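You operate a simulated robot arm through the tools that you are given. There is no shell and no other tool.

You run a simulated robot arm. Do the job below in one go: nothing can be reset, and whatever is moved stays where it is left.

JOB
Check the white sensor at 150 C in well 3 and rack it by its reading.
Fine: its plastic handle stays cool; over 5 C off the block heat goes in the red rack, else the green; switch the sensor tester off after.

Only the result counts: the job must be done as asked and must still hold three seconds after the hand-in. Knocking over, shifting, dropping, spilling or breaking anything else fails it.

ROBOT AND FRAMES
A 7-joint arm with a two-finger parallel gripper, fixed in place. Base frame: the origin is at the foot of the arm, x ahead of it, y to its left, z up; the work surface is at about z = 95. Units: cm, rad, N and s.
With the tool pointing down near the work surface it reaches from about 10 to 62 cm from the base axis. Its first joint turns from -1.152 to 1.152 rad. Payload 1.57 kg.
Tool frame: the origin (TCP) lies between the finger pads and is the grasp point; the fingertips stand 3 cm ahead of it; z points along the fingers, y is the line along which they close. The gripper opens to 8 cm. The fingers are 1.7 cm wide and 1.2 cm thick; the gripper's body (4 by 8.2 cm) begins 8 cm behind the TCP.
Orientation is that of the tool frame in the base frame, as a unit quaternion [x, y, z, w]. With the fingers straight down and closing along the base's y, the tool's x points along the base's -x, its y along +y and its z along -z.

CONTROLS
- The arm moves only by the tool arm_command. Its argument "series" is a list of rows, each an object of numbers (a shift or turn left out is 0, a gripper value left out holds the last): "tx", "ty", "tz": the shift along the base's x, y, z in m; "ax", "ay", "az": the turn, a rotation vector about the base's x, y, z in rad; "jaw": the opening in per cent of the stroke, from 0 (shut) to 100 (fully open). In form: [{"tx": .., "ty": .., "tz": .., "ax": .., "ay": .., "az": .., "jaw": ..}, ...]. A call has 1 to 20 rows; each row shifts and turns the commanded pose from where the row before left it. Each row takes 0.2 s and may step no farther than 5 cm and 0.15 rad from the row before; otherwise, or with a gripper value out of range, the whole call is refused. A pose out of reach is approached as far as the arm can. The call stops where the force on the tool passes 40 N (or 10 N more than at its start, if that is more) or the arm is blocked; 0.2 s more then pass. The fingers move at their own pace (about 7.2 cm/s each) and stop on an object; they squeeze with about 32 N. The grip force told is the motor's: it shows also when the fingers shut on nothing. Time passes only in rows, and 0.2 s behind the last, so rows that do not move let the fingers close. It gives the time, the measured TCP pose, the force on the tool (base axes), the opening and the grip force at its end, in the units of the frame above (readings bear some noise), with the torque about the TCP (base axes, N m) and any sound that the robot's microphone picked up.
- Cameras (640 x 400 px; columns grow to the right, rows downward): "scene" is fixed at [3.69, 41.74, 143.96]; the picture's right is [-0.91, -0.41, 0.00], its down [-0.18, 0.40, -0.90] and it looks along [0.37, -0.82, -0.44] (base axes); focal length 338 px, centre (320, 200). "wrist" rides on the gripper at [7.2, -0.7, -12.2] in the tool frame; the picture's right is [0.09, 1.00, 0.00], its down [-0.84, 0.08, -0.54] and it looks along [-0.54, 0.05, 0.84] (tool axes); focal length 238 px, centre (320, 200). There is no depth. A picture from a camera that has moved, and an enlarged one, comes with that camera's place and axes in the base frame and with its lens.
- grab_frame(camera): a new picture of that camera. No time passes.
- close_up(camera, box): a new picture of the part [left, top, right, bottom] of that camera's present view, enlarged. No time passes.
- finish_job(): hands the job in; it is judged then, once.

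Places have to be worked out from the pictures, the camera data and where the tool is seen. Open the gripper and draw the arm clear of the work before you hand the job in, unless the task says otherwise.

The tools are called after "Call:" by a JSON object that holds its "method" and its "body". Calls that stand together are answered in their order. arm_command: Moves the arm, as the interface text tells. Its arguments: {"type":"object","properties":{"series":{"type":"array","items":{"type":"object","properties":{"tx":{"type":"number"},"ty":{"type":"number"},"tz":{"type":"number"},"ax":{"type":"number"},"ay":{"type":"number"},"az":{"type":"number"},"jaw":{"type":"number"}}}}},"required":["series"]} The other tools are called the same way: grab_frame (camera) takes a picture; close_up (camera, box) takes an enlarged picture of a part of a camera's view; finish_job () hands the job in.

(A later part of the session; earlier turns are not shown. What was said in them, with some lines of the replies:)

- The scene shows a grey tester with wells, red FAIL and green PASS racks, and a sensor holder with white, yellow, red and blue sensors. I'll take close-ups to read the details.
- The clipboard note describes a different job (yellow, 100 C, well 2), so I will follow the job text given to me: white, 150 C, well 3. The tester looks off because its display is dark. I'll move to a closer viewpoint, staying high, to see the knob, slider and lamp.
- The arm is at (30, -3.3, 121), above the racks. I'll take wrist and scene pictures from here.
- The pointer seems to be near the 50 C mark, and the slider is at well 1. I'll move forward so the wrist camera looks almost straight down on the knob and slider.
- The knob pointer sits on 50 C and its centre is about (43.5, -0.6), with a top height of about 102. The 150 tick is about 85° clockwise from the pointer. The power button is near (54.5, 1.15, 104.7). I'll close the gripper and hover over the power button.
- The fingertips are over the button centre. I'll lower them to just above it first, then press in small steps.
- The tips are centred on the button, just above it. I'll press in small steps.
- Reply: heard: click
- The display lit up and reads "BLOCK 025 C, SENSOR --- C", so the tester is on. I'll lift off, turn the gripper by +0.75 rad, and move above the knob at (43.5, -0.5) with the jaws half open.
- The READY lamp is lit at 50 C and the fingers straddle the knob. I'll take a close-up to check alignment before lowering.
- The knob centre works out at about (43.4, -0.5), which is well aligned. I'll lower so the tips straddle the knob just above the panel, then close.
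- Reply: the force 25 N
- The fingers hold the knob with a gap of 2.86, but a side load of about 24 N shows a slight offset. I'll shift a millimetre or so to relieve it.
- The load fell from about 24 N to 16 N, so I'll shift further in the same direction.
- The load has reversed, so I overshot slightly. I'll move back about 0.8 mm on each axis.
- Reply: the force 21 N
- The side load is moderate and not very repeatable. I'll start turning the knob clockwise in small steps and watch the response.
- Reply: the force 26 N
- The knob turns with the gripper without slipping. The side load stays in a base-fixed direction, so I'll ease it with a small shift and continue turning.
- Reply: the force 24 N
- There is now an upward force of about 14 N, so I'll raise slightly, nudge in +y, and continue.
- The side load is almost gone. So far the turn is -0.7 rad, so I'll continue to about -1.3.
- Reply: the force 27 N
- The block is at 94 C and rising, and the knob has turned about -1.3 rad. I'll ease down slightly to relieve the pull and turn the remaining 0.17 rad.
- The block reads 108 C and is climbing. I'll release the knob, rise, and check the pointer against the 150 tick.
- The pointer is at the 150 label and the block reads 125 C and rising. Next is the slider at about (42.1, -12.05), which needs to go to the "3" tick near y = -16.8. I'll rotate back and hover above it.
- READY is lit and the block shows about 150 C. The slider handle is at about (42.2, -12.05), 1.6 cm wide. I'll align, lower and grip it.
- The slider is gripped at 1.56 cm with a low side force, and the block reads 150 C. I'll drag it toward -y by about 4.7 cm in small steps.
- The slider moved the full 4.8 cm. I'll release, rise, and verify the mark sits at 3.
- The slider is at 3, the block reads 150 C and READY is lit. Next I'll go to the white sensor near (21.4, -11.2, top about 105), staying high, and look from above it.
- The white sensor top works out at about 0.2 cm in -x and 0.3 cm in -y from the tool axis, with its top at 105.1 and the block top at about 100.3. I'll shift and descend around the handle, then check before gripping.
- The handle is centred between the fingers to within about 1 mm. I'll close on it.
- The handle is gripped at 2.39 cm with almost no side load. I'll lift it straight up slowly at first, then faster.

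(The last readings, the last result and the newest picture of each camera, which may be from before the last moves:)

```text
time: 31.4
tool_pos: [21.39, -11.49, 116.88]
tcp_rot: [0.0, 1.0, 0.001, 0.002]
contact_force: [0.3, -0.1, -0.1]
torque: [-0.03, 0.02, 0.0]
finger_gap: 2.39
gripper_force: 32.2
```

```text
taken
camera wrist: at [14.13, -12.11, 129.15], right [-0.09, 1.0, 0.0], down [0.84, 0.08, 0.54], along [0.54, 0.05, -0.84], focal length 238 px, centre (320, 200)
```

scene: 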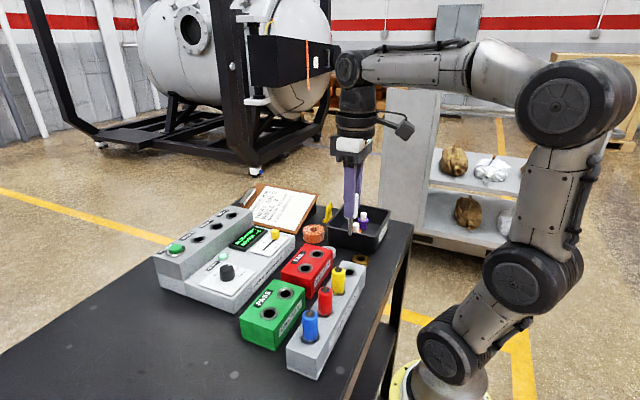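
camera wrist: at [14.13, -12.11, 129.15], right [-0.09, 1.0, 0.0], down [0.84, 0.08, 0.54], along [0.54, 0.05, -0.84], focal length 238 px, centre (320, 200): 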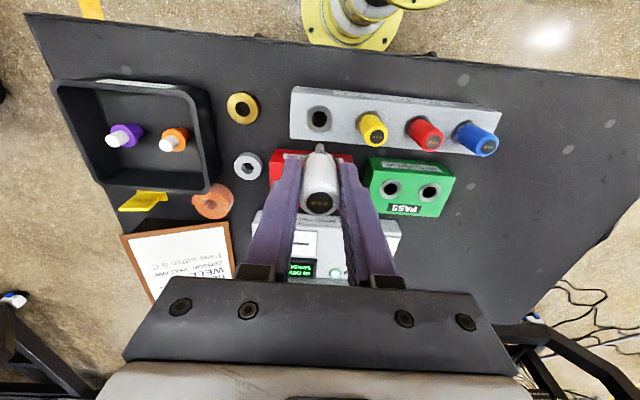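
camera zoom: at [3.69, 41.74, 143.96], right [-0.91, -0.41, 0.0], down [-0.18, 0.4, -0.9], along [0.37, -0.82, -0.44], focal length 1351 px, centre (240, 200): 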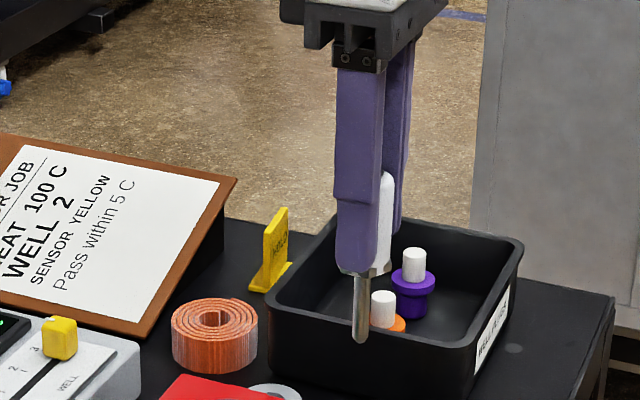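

The sensor hangs vertically, with about 3.5 cm of probe below the handle. I'll carry it high toward well 3, near (53.6, -16.6).

Call:
{"method": "arm_command", "body": {"series": [{"tx": 0.02, "ty": -0.003}, {"tx": 0.04, "ty": -0.006}, {"tx": 0.04, "ty": -0.006}, {"tx": 0.04, "ty": -0.006}, {"tx": 0.04, "ty": -0.006}, {"tx": 0.04, "ty": -0.006}, {"tx": 0.04, "ty": -0.007}, {"tx": 0.04, "ty": -0.007}, {"tx": 0.02, "ty": -0.004}, {}]}}

Call:
{"method": "grab_frame", "body": {"camera": "wrist"}}

Call:
{"method": "close_up", "body": {"camera": "wrist", "box": [240, 80, 400, 220]}}

Call:
{"method": "close_up", "body": {"camera": "scene", "box": [160, 130, 300, 260]}}

```text
time: 33.6
tool_pos: [52.85, -16.39, 116.35]
tcp_rot: [0.0, 1.0, 0.0, -0.001]
contact_force: [0.9, 0.1, -0.9]
torque: [0.05, 0.01, 0.02]
finger_gap: 2.35
gripper_force: 31.8
out of reach, approached as far as the arm can: row 9
```

```text
taken
camera wrist: at [45.61, -17.02, 128.6], right [-0.09, 1.0, 0.0], down [0.84, 0.08, 0.54], along [0.54, 0.05, -0.84], focal length 238 px, centre (320, 200)
```

wrist: 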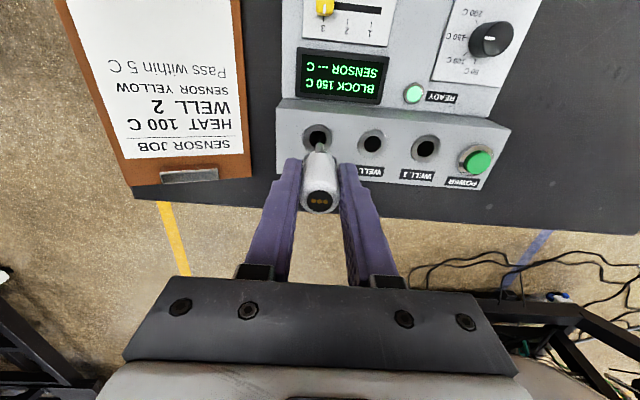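

```text
2.86 times, centred on (320, 150) of wrist
camera zoom: at [45.61, -17.02, 128.6], right [-0.09, 1.0, 0.0], down [0.84, 0.08, 0.54], along [0.54, 0.05, -0.84], focal length 681 px, centre (320, 343)
```

zoom: 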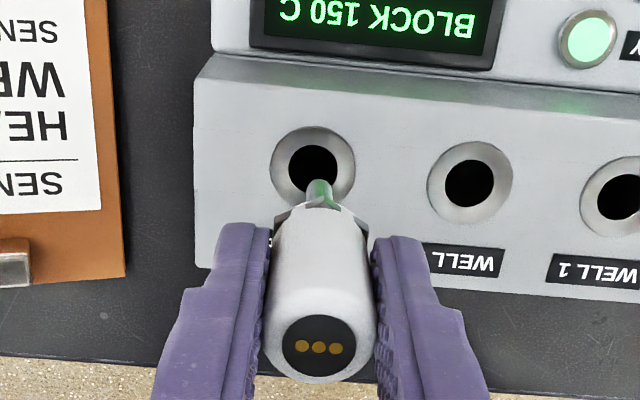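

```text
3.08 times, centred on (230, 195) of scene
camera zoom: at [3.69, 41.74, 143.96], right [-0.91, -0.41, 0.0], down [-0.18, 0.4, -0.9], along [0.37, -0.82, -0.44], focal length 1039 px, centre (597, 215)
```

zoom: 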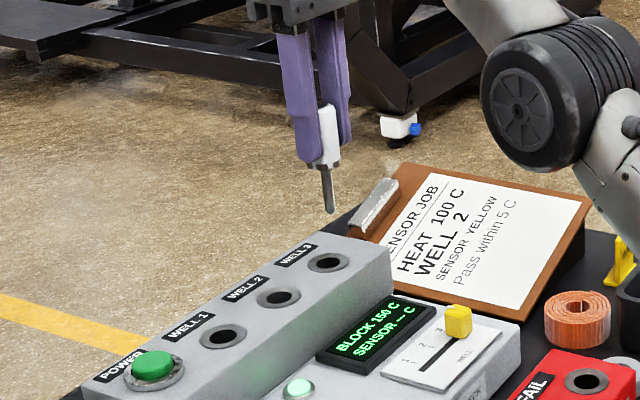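

The arm is at the edge of its reach at this height, so it stopped slightly short at (52.85, -16.39, 116.35). Well 3 works out at about (53.95, -16.6) and the probe tip is about 8 cm below the TCP. Lowering extends the reach, so I'll go down about 3 cm, with the tip still above the block, and look again.

Call:
{"method": "arm_command", "body": {"series": [{"tz": -0.015}, {"tz": -0.015}, {}]}}

Call:
{"method": "close_up", "body": {"camera": "wrist", "box": [240, 80, 400, 220]}}

Call:
{"method": "close_up", "body": {"camera": "scene", "box": [190, 150, 290, 250]}}

```text
time: 34.4
tool_pos: [52.67, -16.48, 113.39]
tcp_rot: [0.0, 1.0, 0.0, 0.001]
contact_force: [0.6, 0.3, -1.3]
torque: [0.0, 0.02, -0.02]
finger_gap: 2.36
gripper_force: 31.6
```

```text
2.86 times, centred on (320, 150) of wrist
camera zoom: at [45.55, -17.1, 125.72], right [-0.09, 1.0, 0.0], down [0.84, 0.08, 0.54], along [0.54, 0.05, -0.84], focal length 681 px, centre (320, 343)
```

zoom: 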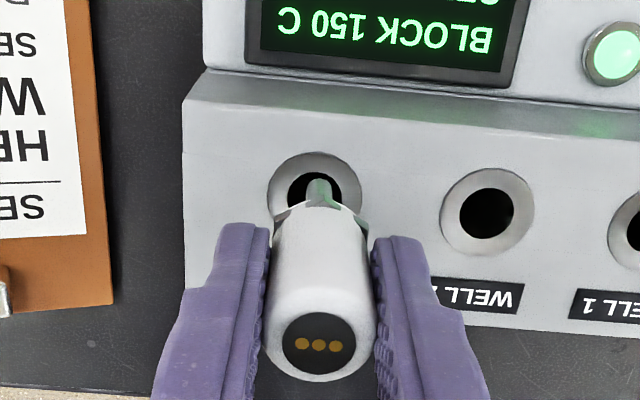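

```text
4.00 times, centred on (240, 200) of scene
camera zoom: at [3.69, 41.74, 143.96], right [-0.91, -0.41, 0.0], down [-0.18, 0.4, -0.9], along [0.37, -0.82, -0.44], focal length 1351 px, centre (640, 200)
```

zoom: 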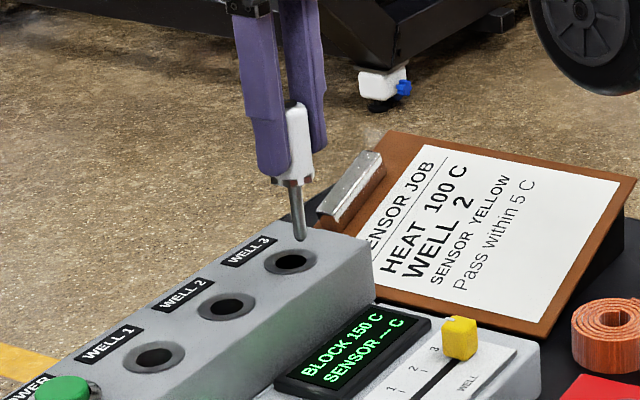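

Both cameras agree that the tip is about 1.15 cm short in x and within 1 mm in y of well 3. I'll lower slightly and move forward over the hole.

Call:
{"method": "arm_command", "body": {"series": [{"tz": -0.006}, {"tx": 0.006, "ty": -0.0004}, {"tx": 0.0055, "ty": -0.0004}, {}]}}

Call:
{"method": "close_up", "body": {"camera": "wrist", "box": [240, 80, 400, 220]}}

Call:
{"method": "close_up", "body": {"camera": "scene", "box": [190, 150, 290, 250]}}

```text
time: 35.4
tool_pos: [53.87, -16.54, 113.01]
tcp_rot: [0.0, 1.0, 0.0, 0.001]
contact_force: [0.4, 0.2, -0.3]
torque: [0.0, 0.01, 0.0]
finger_gap: 2.34
gripper_force: 32.4
```

```text
2.86 times, centred on (320, 150) of wrist
camera zoom: at [46.67, -17.15, 125.21], right [-0.09, 1.0, 0.0], down [0.84, 0.08, 0.54], along [0.54, 0.05, -0.84], focal length 681 px, centre (320, 343)
```

zoom: 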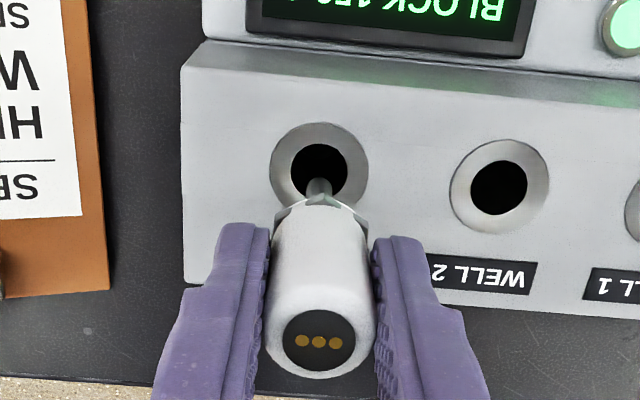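

```text
4.00 times, centred on (240, 200) of scene
camera zoom: at [3.69, 41.74, 143.96], right [-0.91, -0.41, 0.0], down [-0.18, 0.4, -0.9], along [0.37, -0.82, -0.44], focal length 1351 px, centre (640, 200)
```

zoom: 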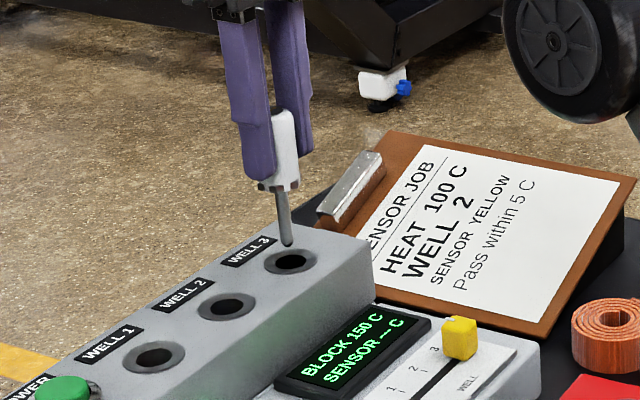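

The probe is over the hole to within about 1–2 mm. I'll add 1 mm in x and lower the tip about 1.5 cm to start insertion, watching the forces.

Call:
{"method": "arm_command", "body": {"series": [{"tx": 0.001, "tz": -0.006}, {"tz": -0.006}, {"tz": -0.006}, {"tz": -0.004}, {}]}}

Call:
{"method": "close_up", "body": {"camera": "wrist", "box": [240, 80, 400, 220]}}

Call:
{"method": "close_up", "body": {"camera": "scene", "box": [190, 160, 270, 240]}}

```text
time: 36.6
tool_pos: [53.92, -16.39, 110.68]
tcp_rot: [0.0, 1.0, 0.0, 0.001]
contact_force: [-0.2, -0.2, -0.5]
torque: [0.01, -0.03, 0.03]
finger_gap: 2.35
gripper_force: 31.3
```

```text
2.86 times, centred on (320, 150) of wrist
camera zoom: at [46.73, -17.15, 122.98], right [-0.09, 1.0, 0.0], down [0.84, 0.08, 0.54], along [0.54, 0.05, -0.84], focal length 681 px, centre (320, 343)
```

zoom: 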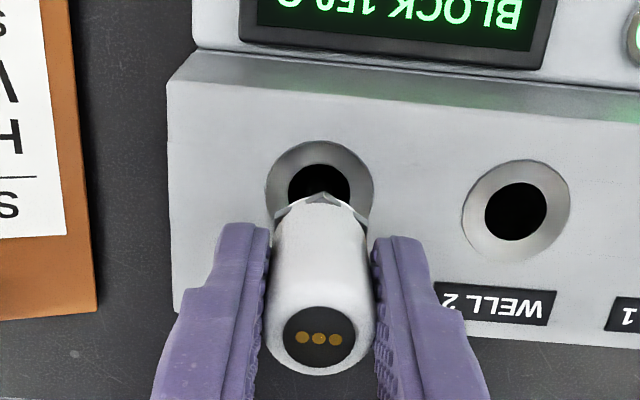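

```text
5.00 times, centred on (230, 200) of scene
camera zoom: at [3.69, 41.74, 143.96], right [-0.91, -0.41, 0.0], down [-0.18, 0.4, -0.9], along [0.37, -0.82, -0.44], focal length 1689 px, centre (770, 200)
```

zoom: 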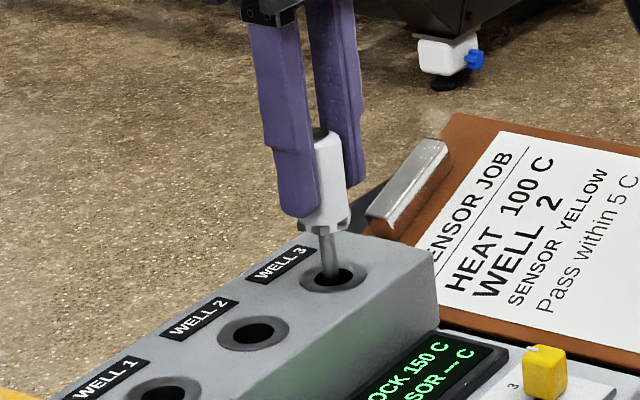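

The probe tip has entered well 3 with no contact force. I'll continue down in steps.

Call:
{"method": "arm_command", "body": {"series": [{"tz": -0.006}, {"tz": -0.006}, {"tz": -0.006}, {"tz": -0.005}, {}]}}

Call:
{"method": "close_up", "body": {"camera": "scene", "box": [190, 160, 270, 240]}}

Call:
{"method": "close_up", "body": {"camera": "wrist", "box": [240, 80, 400, 220]}}

```text
time: 37.8
tool_pos: [54.1, -16.45, 108.27]
tcp_rot: [0.001, 1.0, 0.0, 0.001]
contact_force: [-0.7, 0.7, -0.3]
torque: [-0.03, 0.0, 0.01]
finger_gap: 2.33
gripper_force: 32.3
```

```text
5.00 times, centred on (230, 200) of scene
camera zoom: at [3.69, 41.74, 143.96], right [-0.91, -0.41, 0.0], down [-0.18, 0.4, -0.9], along [0.37, -0.82, -0.44], focal length 1689 px, centre (770, 200)
```

zoom: 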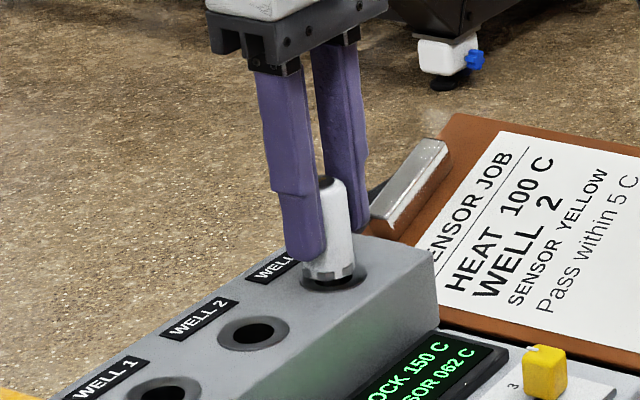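

```text
2.86 times, centred on (320, 150) of wrist
camera zoom: at [46.73, -17.1, 120.65], right [-0.09, 1.0, 0.0], down [0.84, 0.08, 0.54], along [0.54, 0.05, -0.84], focal length 681 px, centre (320, 343)
```

zoom: 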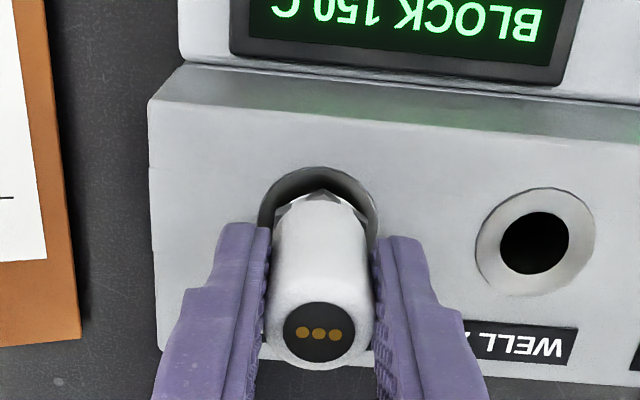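

The display now shows SENSOR 062 C and climbing. I'll lower in small steps to seat it fully.

Call:
{"method": "arm_command", "body": {"series": [{"tz": -0.002}, {"tz": -0.002}, {}]}}

Call:
{"method": "close_up", "body": {"camera": "scene", "box": [190, 180, 290, 260]}}

```text
time: 38.6
tool_pos: [53.95, -16.44, 108.0]
tcp_rot: [0.001, 1.0, 0.0, 0.001]
contact_force: [2.0, -0.2, 1.9]
torque: [-0.02, -0.01, 0.01]
finger_gap: 2.33
gripper_force: 32.5
```

```text
5.00 times, centred on (240, 220) of scene
camera zoom: at [3.69, 41.74, 143.96], right [-0.91, -0.41, 0.0], down [-0.18, 0.4, -0.9], along [0.37, -0.82, -0.44], focal length 1689 px, centre (720, 100)
```

zoom: 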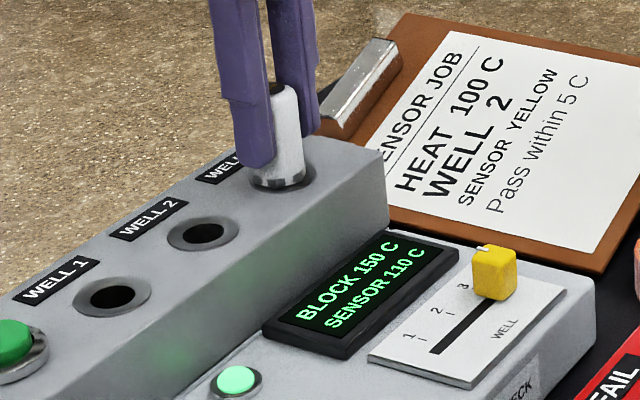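

The sensor reads 110 C and is rising. I'll lower a touch more to make sure it is seated.

Call:
{"method": "arm_command", "body": {"series": [{"tz": -0.0015}, {}, {}]}}

Call:
{"method": "close_up", "body": {"camera": "scene", "box": [190, 180, 290, 260]}}

```text
time: 39.4
tool_pos: [53.9, -16.46, 108.03]
tcp_rot: [0.0, 1.0, 0.0, 0.001]
contact_force: [-1.3, 4.3, 11.2]
torque: [0.12, 0.07, -0.02]
finger_gap: 2.31
gripper_force: 31.8
```

```text
5.00 times, centred on (240, 220) of scene
camera zoom: at [3.67, 41.76, 143.95], right [-0.91, -0.41, 0.0], down [-0.18, 0.4, -0.9], along [0.37, -0.82, -0.44], focal length 1689 px, centre (720, 100)
```

zoom: 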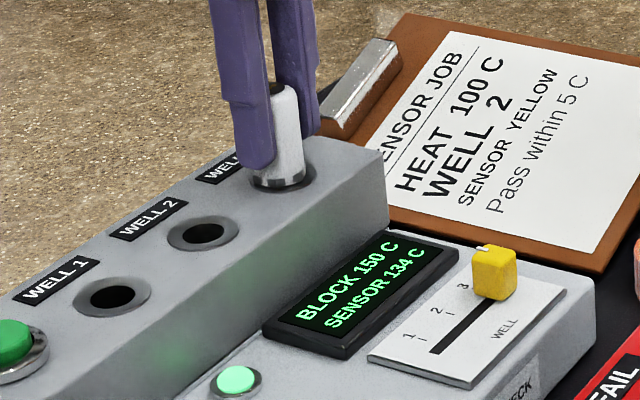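

It is seated, with an 11 N reaction upward, and the reading is 134 C and rising. I'll ease the load slightly and wait for it to settle.

Call:
{"method": "arm_command", "body": {"series": [{"tz": 0.001}, {}, {}, {}, {}, {}, {}, {}, {}, {}]}}

Call:
{"method": "close_up", "body": {"camera": "scene", "box": [220, 210, 290, 260]}}

```text
time: 41.6
tool_pos: [53.86, -16.57, 107.88]
tcp_rot: [0.001, 1.0, 0.0, 0.002]
contact_force: [1.1, 0.6, 6.0]
torque: [0.04, -0.1, 0.02]
finger_gap: 2.34
gripper_force: 32.3
```

```text
8.00 times, centred on (255, 235) of scene
camera zoom: at [3.69, 41.75, 143.96], right [-0.91, -0.41, 0.0], down [-0.18, 0.4, -0.9], along [0.37, -0.82, -0.44], focal length 2702 px, centre (840, -80)
```

zoom: 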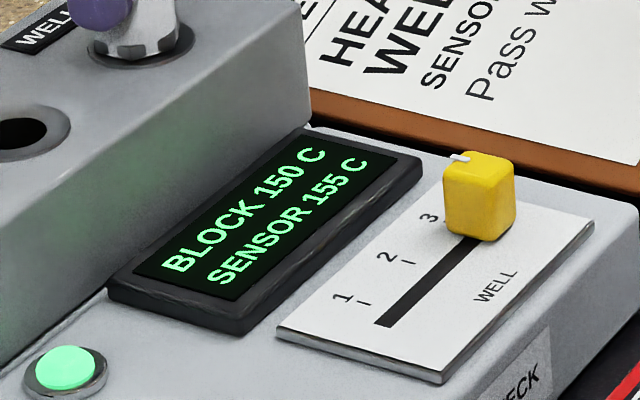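

It reads 155 C, which is right at the limit, and it may still be climbing. I'll wait longer before judging.

Call:
{"method": "arm_command", "body": {"series": [{}, {}, {}, {}, {}, {}, {}, {}, {}, {}, {}, {}, {}, {}, {}]}}

Call:
{"method": "close_up", "body": {"camera": "scene", "box": [220, 210, 290, 260]}}

Call:
{"method": "close_up", "body": {"camera": "wrist", "box": [260, 0, 420, 120]}}

```text
time: 44.8
tool_pos: [53.98, -16.48, 107.94]
tcp_rot: [0.001, 1.0, 0.001, 0.0]
contact_force: [-0.6, -0.1, 2.5]
torque: [-0.01, 0.06, -0.02]
finger_gap: 2.31
gripper_force: 31.8
```

```text
8.00 times, centred on (255, 235) of scene
camera zoom: at [3.68, 41.74, 143.96], right [-0.91, -0.41, 0.0], down [-0.18, 0.4, -0.9], along [0.37, -0.82, -0.44], focal length 2702 px, centre (840, -80)
```

zoom: 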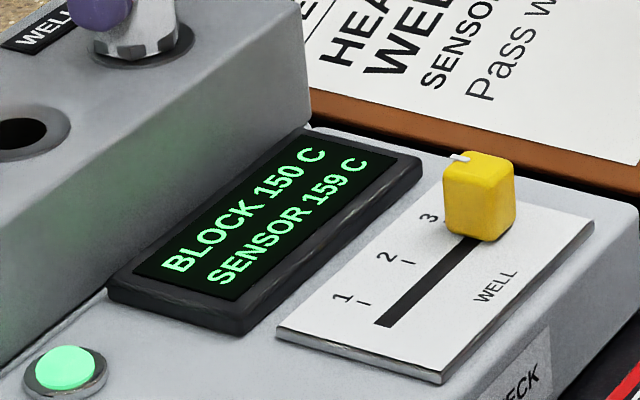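

```text
3.33 times, centred on (340, 60) of wrist
camera zoom: at [46.73, -17.14, 120.19], right [-0.09, 1.0, 0.0], down [0.84, 0.08, 0.54], along [0.54, 0.05, -0.84], focal length 794 px, centre (253, 667)
```

zoom: 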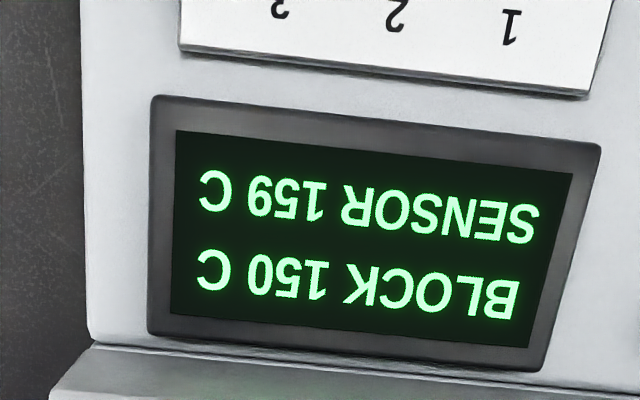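

Both cameras read 159 C. I'll wait once more to confirm it has settled and doesn't drift back.

Call:
{"method": "arm_command", "body": {"series": [{}, {}, {}, {}, {}, {}, {}, {}, {}, {}, {}, {}, {}, {}, {}, {}, {}, {}, {}, {}]}}

Call:
{"method": "close_up", "body": {"camera": "scene", "box": [220, 210, 290, 260]}}

Call:
{"method": "close_up", "body": {"camera": "wrist", "box": [260, 0, 420, 120]}}

```text
time: 49.0
tool_pos: [53.98, -16.55, 107.97]
tcp_rot: [-0.001, 1.0, 0.0, 0.001]
contact_force: [0.1, -0.4, 0.4]
torque: [-0.01, -0.01, -0.03]
finger_gap: 2.33
gripper_force: 31.7
```

```text
8.00 times, centred on (255, 235) of scene
camera zoom: at [3.69, 41.74, 143.96], right [-0.91, -0.41, 0.0], down [-0.18, 0.4, -0.9], along [0.37, -0.82, -0.44], focal length 2702 px, centre (840, -80)
```

zoom: 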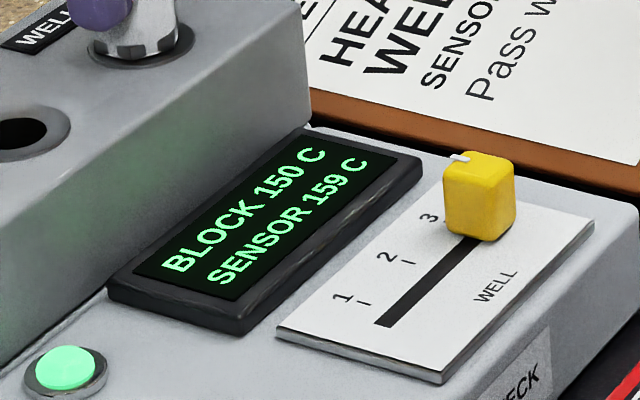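

```text
3.33 times, centred on (340, 60) of wrist
camera zoom: at [46.73, -17.14, 120.19], right [-0.09, 1.0, 0.0], down [0.84, 0.08, 0.54], along [0.54, 0.05, -0.84], focal length 794 px, centre (253, 667)
```

zoom: 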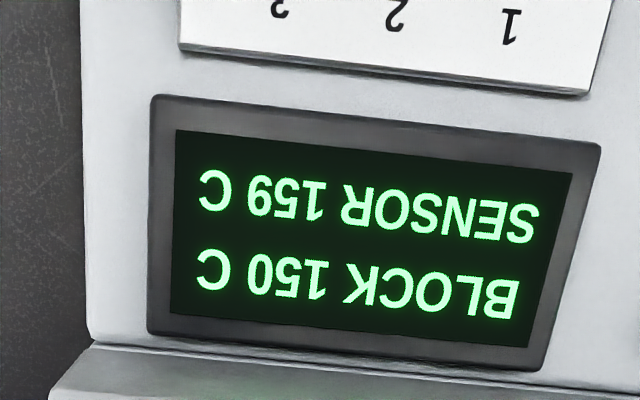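

The reading settled at 159 C against a 150 C block. That is 9 C off, more than the 5 C limit, so it goes in the red rack. I'll lift straight out, then carry it back toward the red rack, whose holes are near (30.0, -14.5) and (30.0, -9.1) with a top of about 100.3.

Call:
{"method": "arm_command", "body": {"series": [{"tz": 0.006}, {"tz": 0.01}, {"tz": 0.015}, {"tz": 0.015}, {"tz": 0.005}, {"tx": -0.01}, {"tx": -0.02, "tz": 0.01}, {"tx": -0.03, "tz": 0.02}, {}]}}

Call:
{"method": "close_up", "body": {"camera": "scene", "box": [180, 130, 320, 260]}}

```text
time: 51.0
tool_pos: [47.89, -16.47, 116.23]
tcp_rot: [0.0, 1.0, 0.001, 0.0]
contact_force: [-0.2, 0.2, -0.7]
torque: [-0.02, -0.01, 0.01]
finger_gap: 2.31
gripper_force: 32.2
```

```text
3.08 times, centred on (250, 195) of scene
camera zoom: at [3.69, 41.74, 143.96], right [-0.91, -0.41, 0.0], down [-0.18, 0.4, -0.9], along [0.37, -0.82, -0.44], focal length 1039 px, centre (535, 215)
```

zoom: 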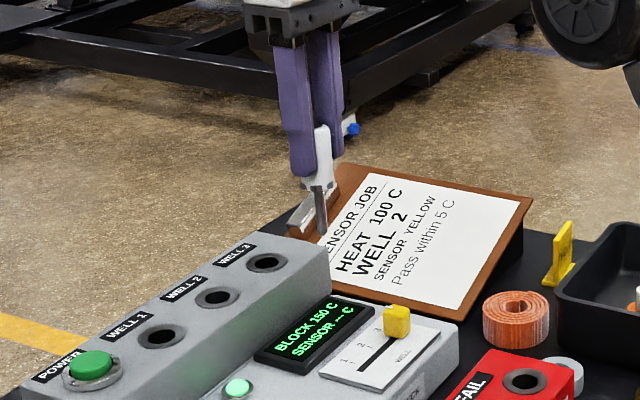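

The sensor came out cleanly. Next I'll carry it above the far red hole, near (30.0, -14.5).

Call:
{"method": "arm_command", "body": {"series": [{"tx": -0.03, "ty": 0.003}, {"tx": -0.042, "ty": 0.005}, {"tx": -0.042, "ty": 0.005}, {"tx": -0.042, "ty": 0.005}, {"tx": -0.02, "ty": 0.002}, {"tz": -0.02}, {}]}}

Call:
{"method": "close_up", "body": {"camera": "wrist", "box": [240, 60, 400, 200]}}

Call:
{"method": "close_up", "body": {"camera": "scene", "box": [250, 170, 370, 290]}}

```text
time: 52.6
tool_pos: [30.39, -14.62, 114.11]
tcp_rot: [0.0, 1.0, 0.001, 0.002]
contact_force: [0.1, 0.7, -1.2]
torque: [0.0, 0.0, -0.04]
finger_gap: 2.37
gripper_force: 32.2
```

```text
2.86 times, centred on (320, 130) of wrist
camera zoom: at [23.15, -15.25, 126.33], right [-0.09, 1.0, 0.0], down [0.84, 0.08, 0.54], along [0.54, 0.05, -0.84], focal length 681 px, centre (320, 400)
```

zoom: 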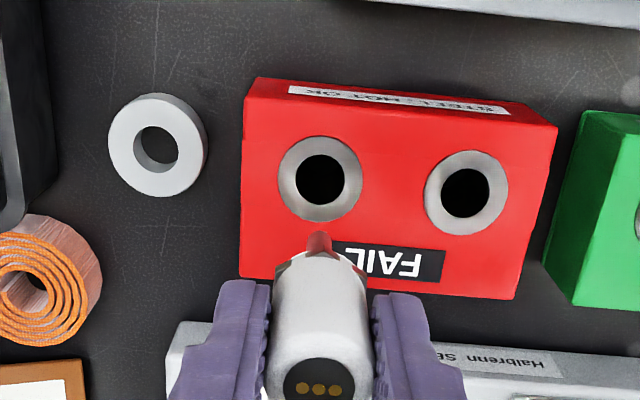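

```text
3.33 times, centred on (310, 230) of scene
camera zoom: at [3.69, 41.74, 143.96], right [-0.91, -0.41, 0.0], down [-0.18, 0.4, -0.9], along [0.37, -0.82, -0.44], focal length 1126 px, centre (353, 100)
```

zoom: 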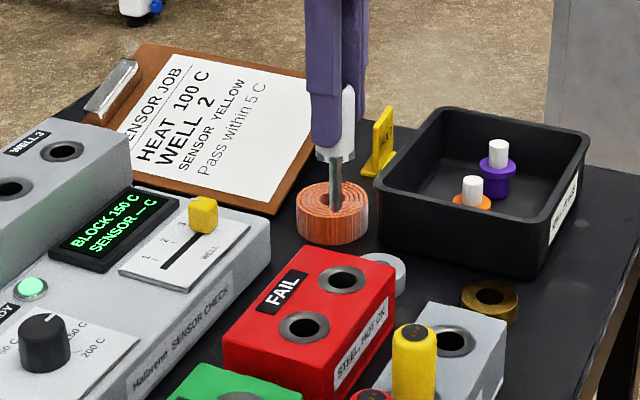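

The far red hole is about 0.25 cm in -x from the probe and aligned in y. I'll shift and lower until the tip is about 1 cm above the rack, then check.

Call:
{"method": "arm_command", "body": {"series": [{"tx": -0.0026, "tz": -0.02}, {"tz": -0.02}, {"tz": -0.008}, {}]}}

Call:
{"method": "close_up", "body": {"camera": "wrist", "box": [240, 80, 400, 220]}}

Call:
{"method": "close_up", "body": {"camera": "scene", "box": [265, 190, 365, 290]}}

```text
time: 53.6
tool_pos: [30.22, -14.56, 109.35]
tcp_rot: [-0.001, 1.0, -0.001, 0.001]
contact_force: [0.4, -0.7, -0.2]
torque: [0.0, -0.03, 0.01]
finger_gap: 2.35
gripper_force: 31.7
```

```text
2.86 times, centred on (320, 150) of wrist
camera zoom: at [22.94, -15.18, 121.51], right [-0.09, 1.0, 0.0], down [0.84, 0.08, 0.54], along [0.54, 0.05, -0.84], focal length 681 px, centre (320, 343)
```

zoom: 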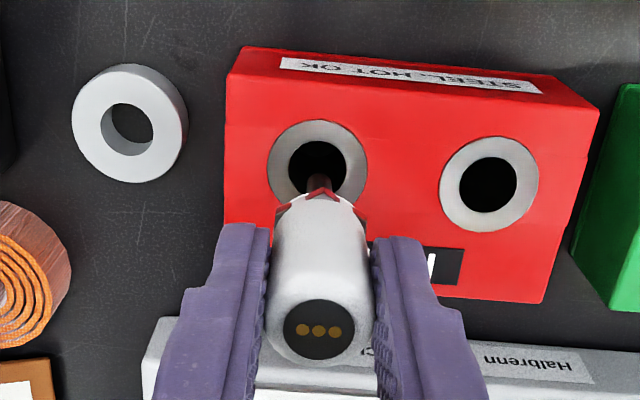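

```text
4.00 times, centred on (315, 240) of scene
camera zoom: at [3.69, 41.74, 143.96], right [-0.91, -0.41, 0.0], down [-0.18, 0.4, -0.9], along [0.37, -0.82, -0.44], focal length 1351 px, centre (340, 40)
```

zoom: 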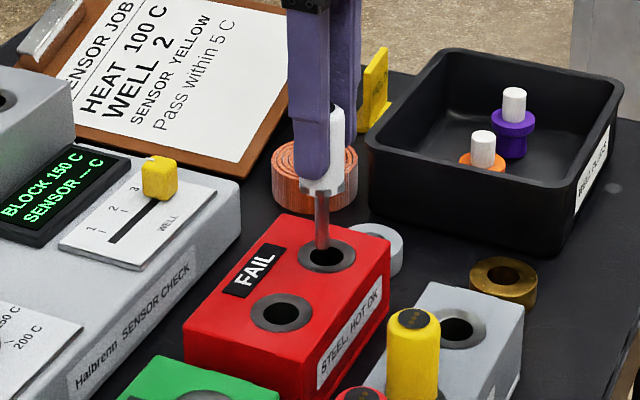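

The tip is within about 1 mm of the hole centre. I'll nudge slightly and begin inserting.

Call:
{"method": "arm_command", "body": {"series": [{"tx": -0.0012, "ty": -0.0006, "tz": -0.005}, {"tz": -0.006}, {"tz": -0.006}, {"tz": -0.004}, {}]}}

Call:
{"method": "close_up", "body": {"camera": "wrist", "box": [240, 80, 400, 220]}}

Call:
{"method": "close_up", "body": {"camera": "scene", "box": [285, 200, 355, 280]}}

```text
time: 54.8
tool_pos: [30.07, -14.54, 107.19]
tcp_rot: [0.0, 1.0, 0.0, 0.001]
contact_force: [-0.8, -0.4, -0.3]
torque: [0.01, -0.02, 0.01]
finger_gap: 2.34
gripper_force: 32.1
```

```text
2.86 times, centred on (320, 150) of wrist
camera zoom: at [22.72, -15.28, 119.42], right [-0.09, 1.0, 0.0], down [0.84, 0.08, 0.54], along [0.54, 0.05, -0.84], focal length 681 px, centre (320, 343)
```

zoom: 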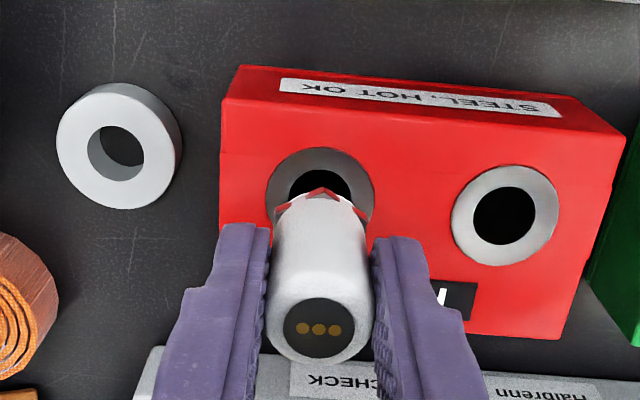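

```text
5.00 times, centred on (320, 240) of scene
camera zoom: at [3.69, 41.74, 143.96], right [-0.91, -0.41, 0.0], down [-0.18, 0.4, -0.9], along [0.37, -0.82, -0.44], focal length 1689 px, centre (320, 0)
```

zoom: 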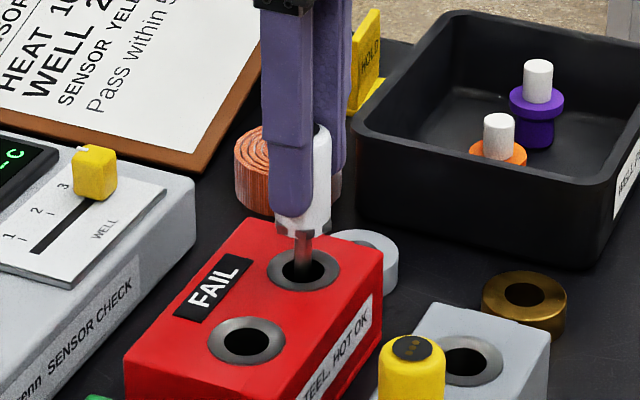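

The probe is in the hole with no contact force. I'll continue down to seat it, expecting contact around TCP 104.6.

Call:
{"method": "arm_command", "body": {"series": [{"tz": -0.006}, {"tz": -0.006}, {"tz": -0.006}, {"tz": -0.004}, {}]}}

Call:
{"method": "close_up", "body": {"camera": "scene", "box": [285, 200, 355, 280]}}

```text
time: 56.0
tool_pos: [29.91, -14.63, 105.04]
tcp_rot: [-0.001, 1.0, 0.0, 0.001]
contact_force: [-0.4, -0.1, -1.0]
torque: [0.0, -0.05, 0.01]
finger_gap: 2.34
gripper_force: 32.1
```

```text
5.00 times, centred on (320, 240) of scene
camera zoom: at [3.69, 41.74, 143.96], right [-0.91, -0.41, 0.0], down [-0.18, 0.4, -0.9], along [0.37, -0.82, -0.44], focal length 1689 px, centre (320, 0)
```

zoom: 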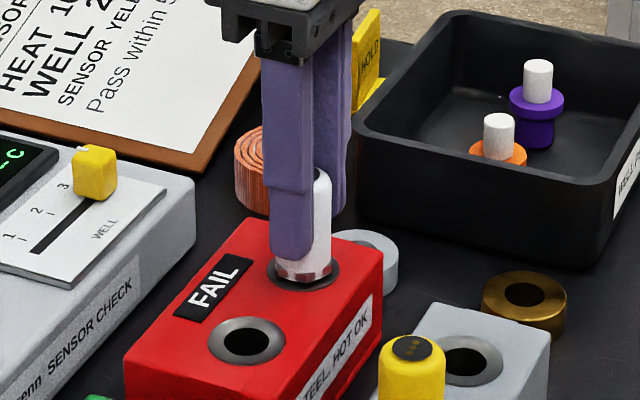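

It's nearly seated. I'll make small steps down until I feel contact.

Call:
{"method": "arm_command", "body": {"series": [{"tz": -0.002}, {"tz": -0.002}, {}]}}

```text
time: 56.8
tool_pos: [30.03, -14.7, 104.87]
tcp_rot: [-0.001, 1.0, -0.001, 0.002]
contact_force: [-8.8, 2.7, 26.7]
torque: [0.27, 0.34, 0.07]
finger_gap: 2.33
gripper_force: 32.1
```

It is seated, with 27 N upward. I'll ease off the push, then open the gripper.

Call:
{"method": "arm_command", "body": {"series": [{"tz": 0.001}, {"tz": 0.0007}, {}]}}

```text
time: 57.6
tool_pos: [30.07, -14.55, 104.77]
tcp_rot: [0.0, 1.0, 0.002, -0.001]
contact_force: [1.0, -0.7, 3.8]
torque: [-0.07, -0.12, -0.04]
finger_gap: 2.34
gripper_force: 32.0
```

The load is down to 4 N. I'll open the jaws and rise straight up.

Call:
{"method": "arm_command", "body": {"series": [{"jaw": 40}, {"jaw": 50}, {"jaw": 50}, {"tz": 0.02}, {"tz": 0.04}, {"tz": 0.04}, {"tz": 0.02}, {}]}}

Call:
{"method": "close_up", "body": {"camera": "scene", "box": [265, 190, 365, 290]}}

Call:
{"method": "grab_frame", "body": {"camera": "wrist"}}

```text
time: 59.4
tool_pos: [29.92, -14.49, 116.94]
tcp_rot: [-0.001, 1.0, 0.0, 0.0]
contact_force: [-0.6, 0.2, 1.2]
torque: [0.01, -0.02, -0.02]
finger_gap: 4.01
gripper_force: 0.1
```

```text
4.00 times, centred on (315, 240) of scene
camera zoom: at [3.69, 41.74, 143.96], right [-0.91, -0.41, 0.0], down [-0.18, 0.4, -0.9], along [0.37, -0.82, -0.44], focal length 1351 px, centre (340, 40)
```

zoom: 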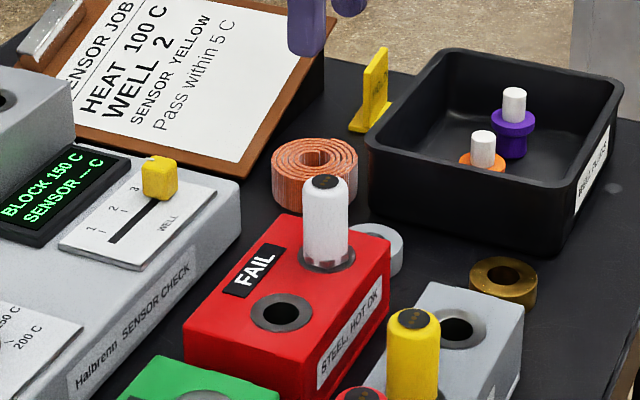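

```text
taken
camera wrist: at [22.72, -15.14, 129.11], right [-0.09, 1.0, 0.0], down [0.84, 0.08, 0.54], along [0.54, 0.05, -0.84], focal length 238 px, centre (320, 200)
```

wrist: 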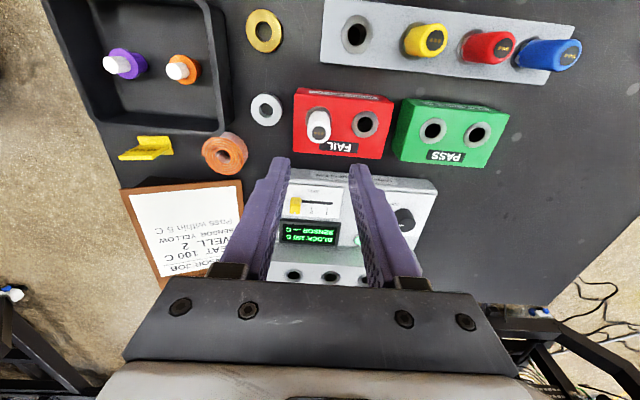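

The white sensor stands seated in the red FAIL rack. Next I'll close the gripper and move back over the power button at about (54.35, 1.15).

Call:
{"method": "arm_command", "body": {"series": [{"tx": 0.02, "ty": 0.013, "jaw": 0}, {"tx": 0.035, "ty": 0.0224}, {"tx": 0.035, "ty": 0.0224}, {"tx": 0.035, "ty": 0.0224}, {"tx": 0.035, "ty": 0.0224}, {"tx": 0.035, "ty": 0.0224, "tz": -0.01}, {"tx": 0.03, "ty": 0.0192, "tz": -0.02}, {"tx": 0.0193, "ty": 0.0122, "tz": -0.02}, {"tz": -0.02}, {}]}}

Call:
{"method": "close_up", "body": {"camera": "wrist", "box": [240, 80, 400, 200]}}

Call:
{"method": "close_up", "body": {"camera": "scene", "box": [140, 180, 300, 290]}}

```text
time: 61.6
tool_pos: [54.41, 1.05, 109.66]
tcp_rot: [0.0, 1.0, 0.0, 0.001]
contact_force: [-0.3, 0.2, -0.5]
torque: [0.01, 0.01, 0.03]
finger_gap: 0.0
gripper_force: 21.3
```

```text
3.33 times, centred on (320, 140) of wrist
camera zoom: at [47.17, 0.43, 121.93], right [-0.09, 1.0, 0.0], down [0.84, 0.08, 0.54], along [0.54, 0.05, -0.84], focal length 794 px, centre (320, 400)
```

zoom: 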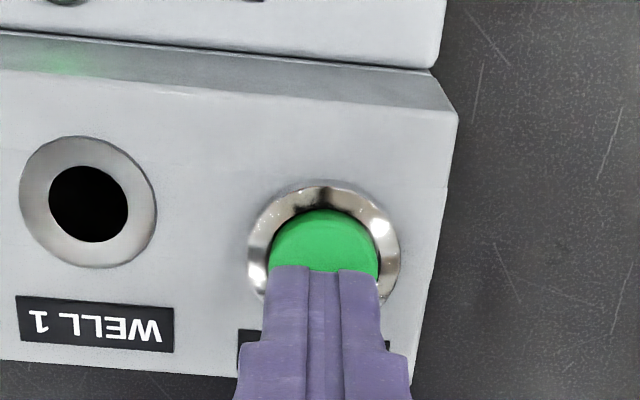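

```text
3.64 times, centred on (220, 235) of scene
camera zoom: at [3.69, 41.74, 143.96], right [-0.91, -0.41, 0.0], down [-0.18, 0.4, -0.9], along [0.37, -0.82, -0.44], focal length 1228 px, centre (684, 73)
```

zoom: 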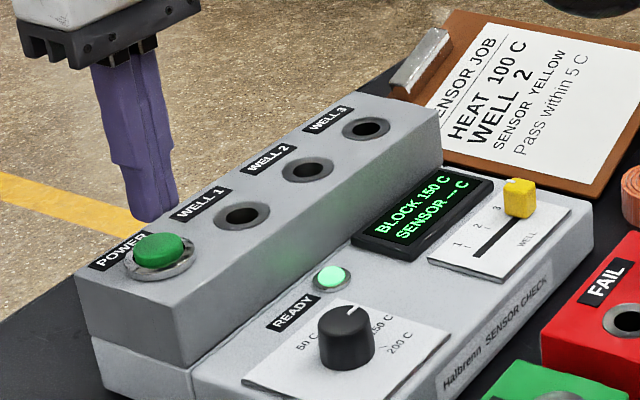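

The tips are centred over the button, which is still standing at its normal height. I'll lower to about 108.0 and then press in the same small steps as before.

Call:
{"method": "arm_command", "body": {"series": [{"ty": 0.0005, "tz": -0.008}, {"tz": -0.009}, {"tz": -0.002}, {"tz": -0.002}, {"tz": -0.002}]}}

Call:
{"method": "close_up", "body": {"camera": "scene", "box": [140, 180, 300, 290]}}

```text
time: 62.8
tool_pos: [54.44, 1.0, 107.48]
tcp_rot: [0.0, 1.0, 0.0, 0.001]
contact_force: [-0.7, -0.8, 1.9]
torque: [-0.02, 0.04, 0.03]
finger_gap: 0.0
gripper_force: 21.6
heard: click
```

```text
3.64 times, centred on (220, 235) of scene
camera zoom: at [3.69, 41.74, 143.96], right [-0.91, -0.41, 0.0], down [-0.18, 0.4, -0.9], along [0.37, -0.82, -0.44], focal length 1228 px, centre (684, 73)
```

zoom: 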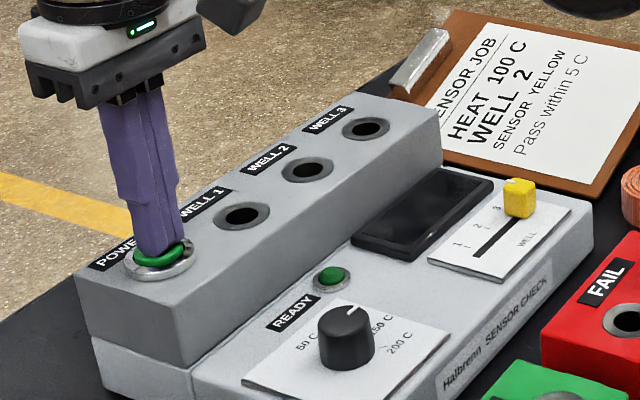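

There was one click, the display is dark and READY is out, so the tester is off. I'll lift clear, open the gripper up high, and draw back.

Call:
{"method": "arm_command", "body": {"series": [{"tz": 0.02}, {"tz": 0.04}, {"tz": 0.03, "tx": -0.02}, {"tz": 0.03, "tx": -0.035}, {"tz": 0.02, "tx": -0.04, "jaw": 100}, {"tz": 0.01, "tx": -0.04}, {"tx": -0.04}, {"tx": -0.03}, {}, {}]}}

Call:
{"method": "grab_frame", "body": {"camera": "scene"}}

Call:
{"method": "close_up", "body": {"camera": "scene", "box": [140, 180, 380, 330]}}

Call:
{"method": "grab_frame", "body": {"camera": "wrist"}}

```text
time: 65.0
tool_pos: [33.93, 1.02, 122.37]
tcp_rot: [-0.001, 1.0, 0.0, 0.0]
contact_force: [0.0, -0.4, 0.4]
torque: [0.02, 0.01, 0.01]
finger_gap: 8.01
gripper_force: 0.1
```

```text
taken
```

scene: 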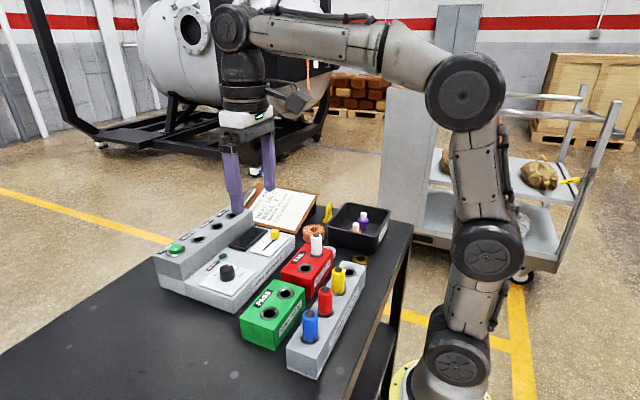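

```text
2.67 times, centred on (260, 255) of scene
camera zoom: at [3.69, 41.74, 143.96], right [-0.91, -0.41, 0.0], down [-0.18, 0.4, -0.9], along [0.37, -0.82, -0.44], focal length 901 px, centre (480, 53)
```

zoom: 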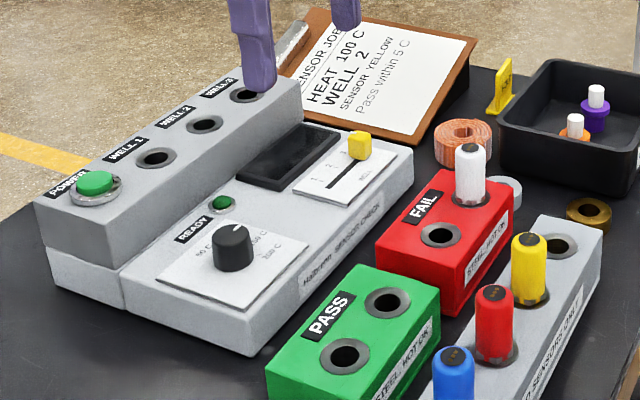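

```text
taken
camera wrist: at [26.63, 0.37, 134.57], right [-0.09, 1.0, 0.0], down [0.84, 0.08, 0.54], along [0.54, 0.05, -0.84], focal length 238 px, centre (320, 200)
```

wrist: 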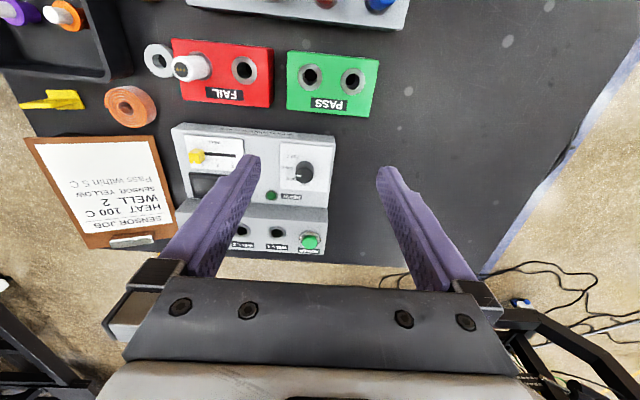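

The tester is off and its button is back up. The white sensor stands seated in the red FAIL rack, nothing else has moved, and the open gripper is clear of the work. I'm handing the job in.

Call:
{"method": "finish_job", "body": {}}

```text
The job is handed in.
```

The white sensor failed its check and is in the red FAIL rack. It settled at 159 C in well 3 with the block at 150 C, so it was 9 C off against the 5 C limit.

- **Tester:** I switched it off afterwards; the display and READY lamp are both dark. The dial is still at 150 C and the well selector at 3.
- **Clipboard note:** the note on the bench describes a different job (yellow sensor, 100 C, well 2). I followed your instructions instead.
- **Bench:** the last pictures showed the sensor seated upright and nothing else disturbed. The gripper is open and clear of the work.
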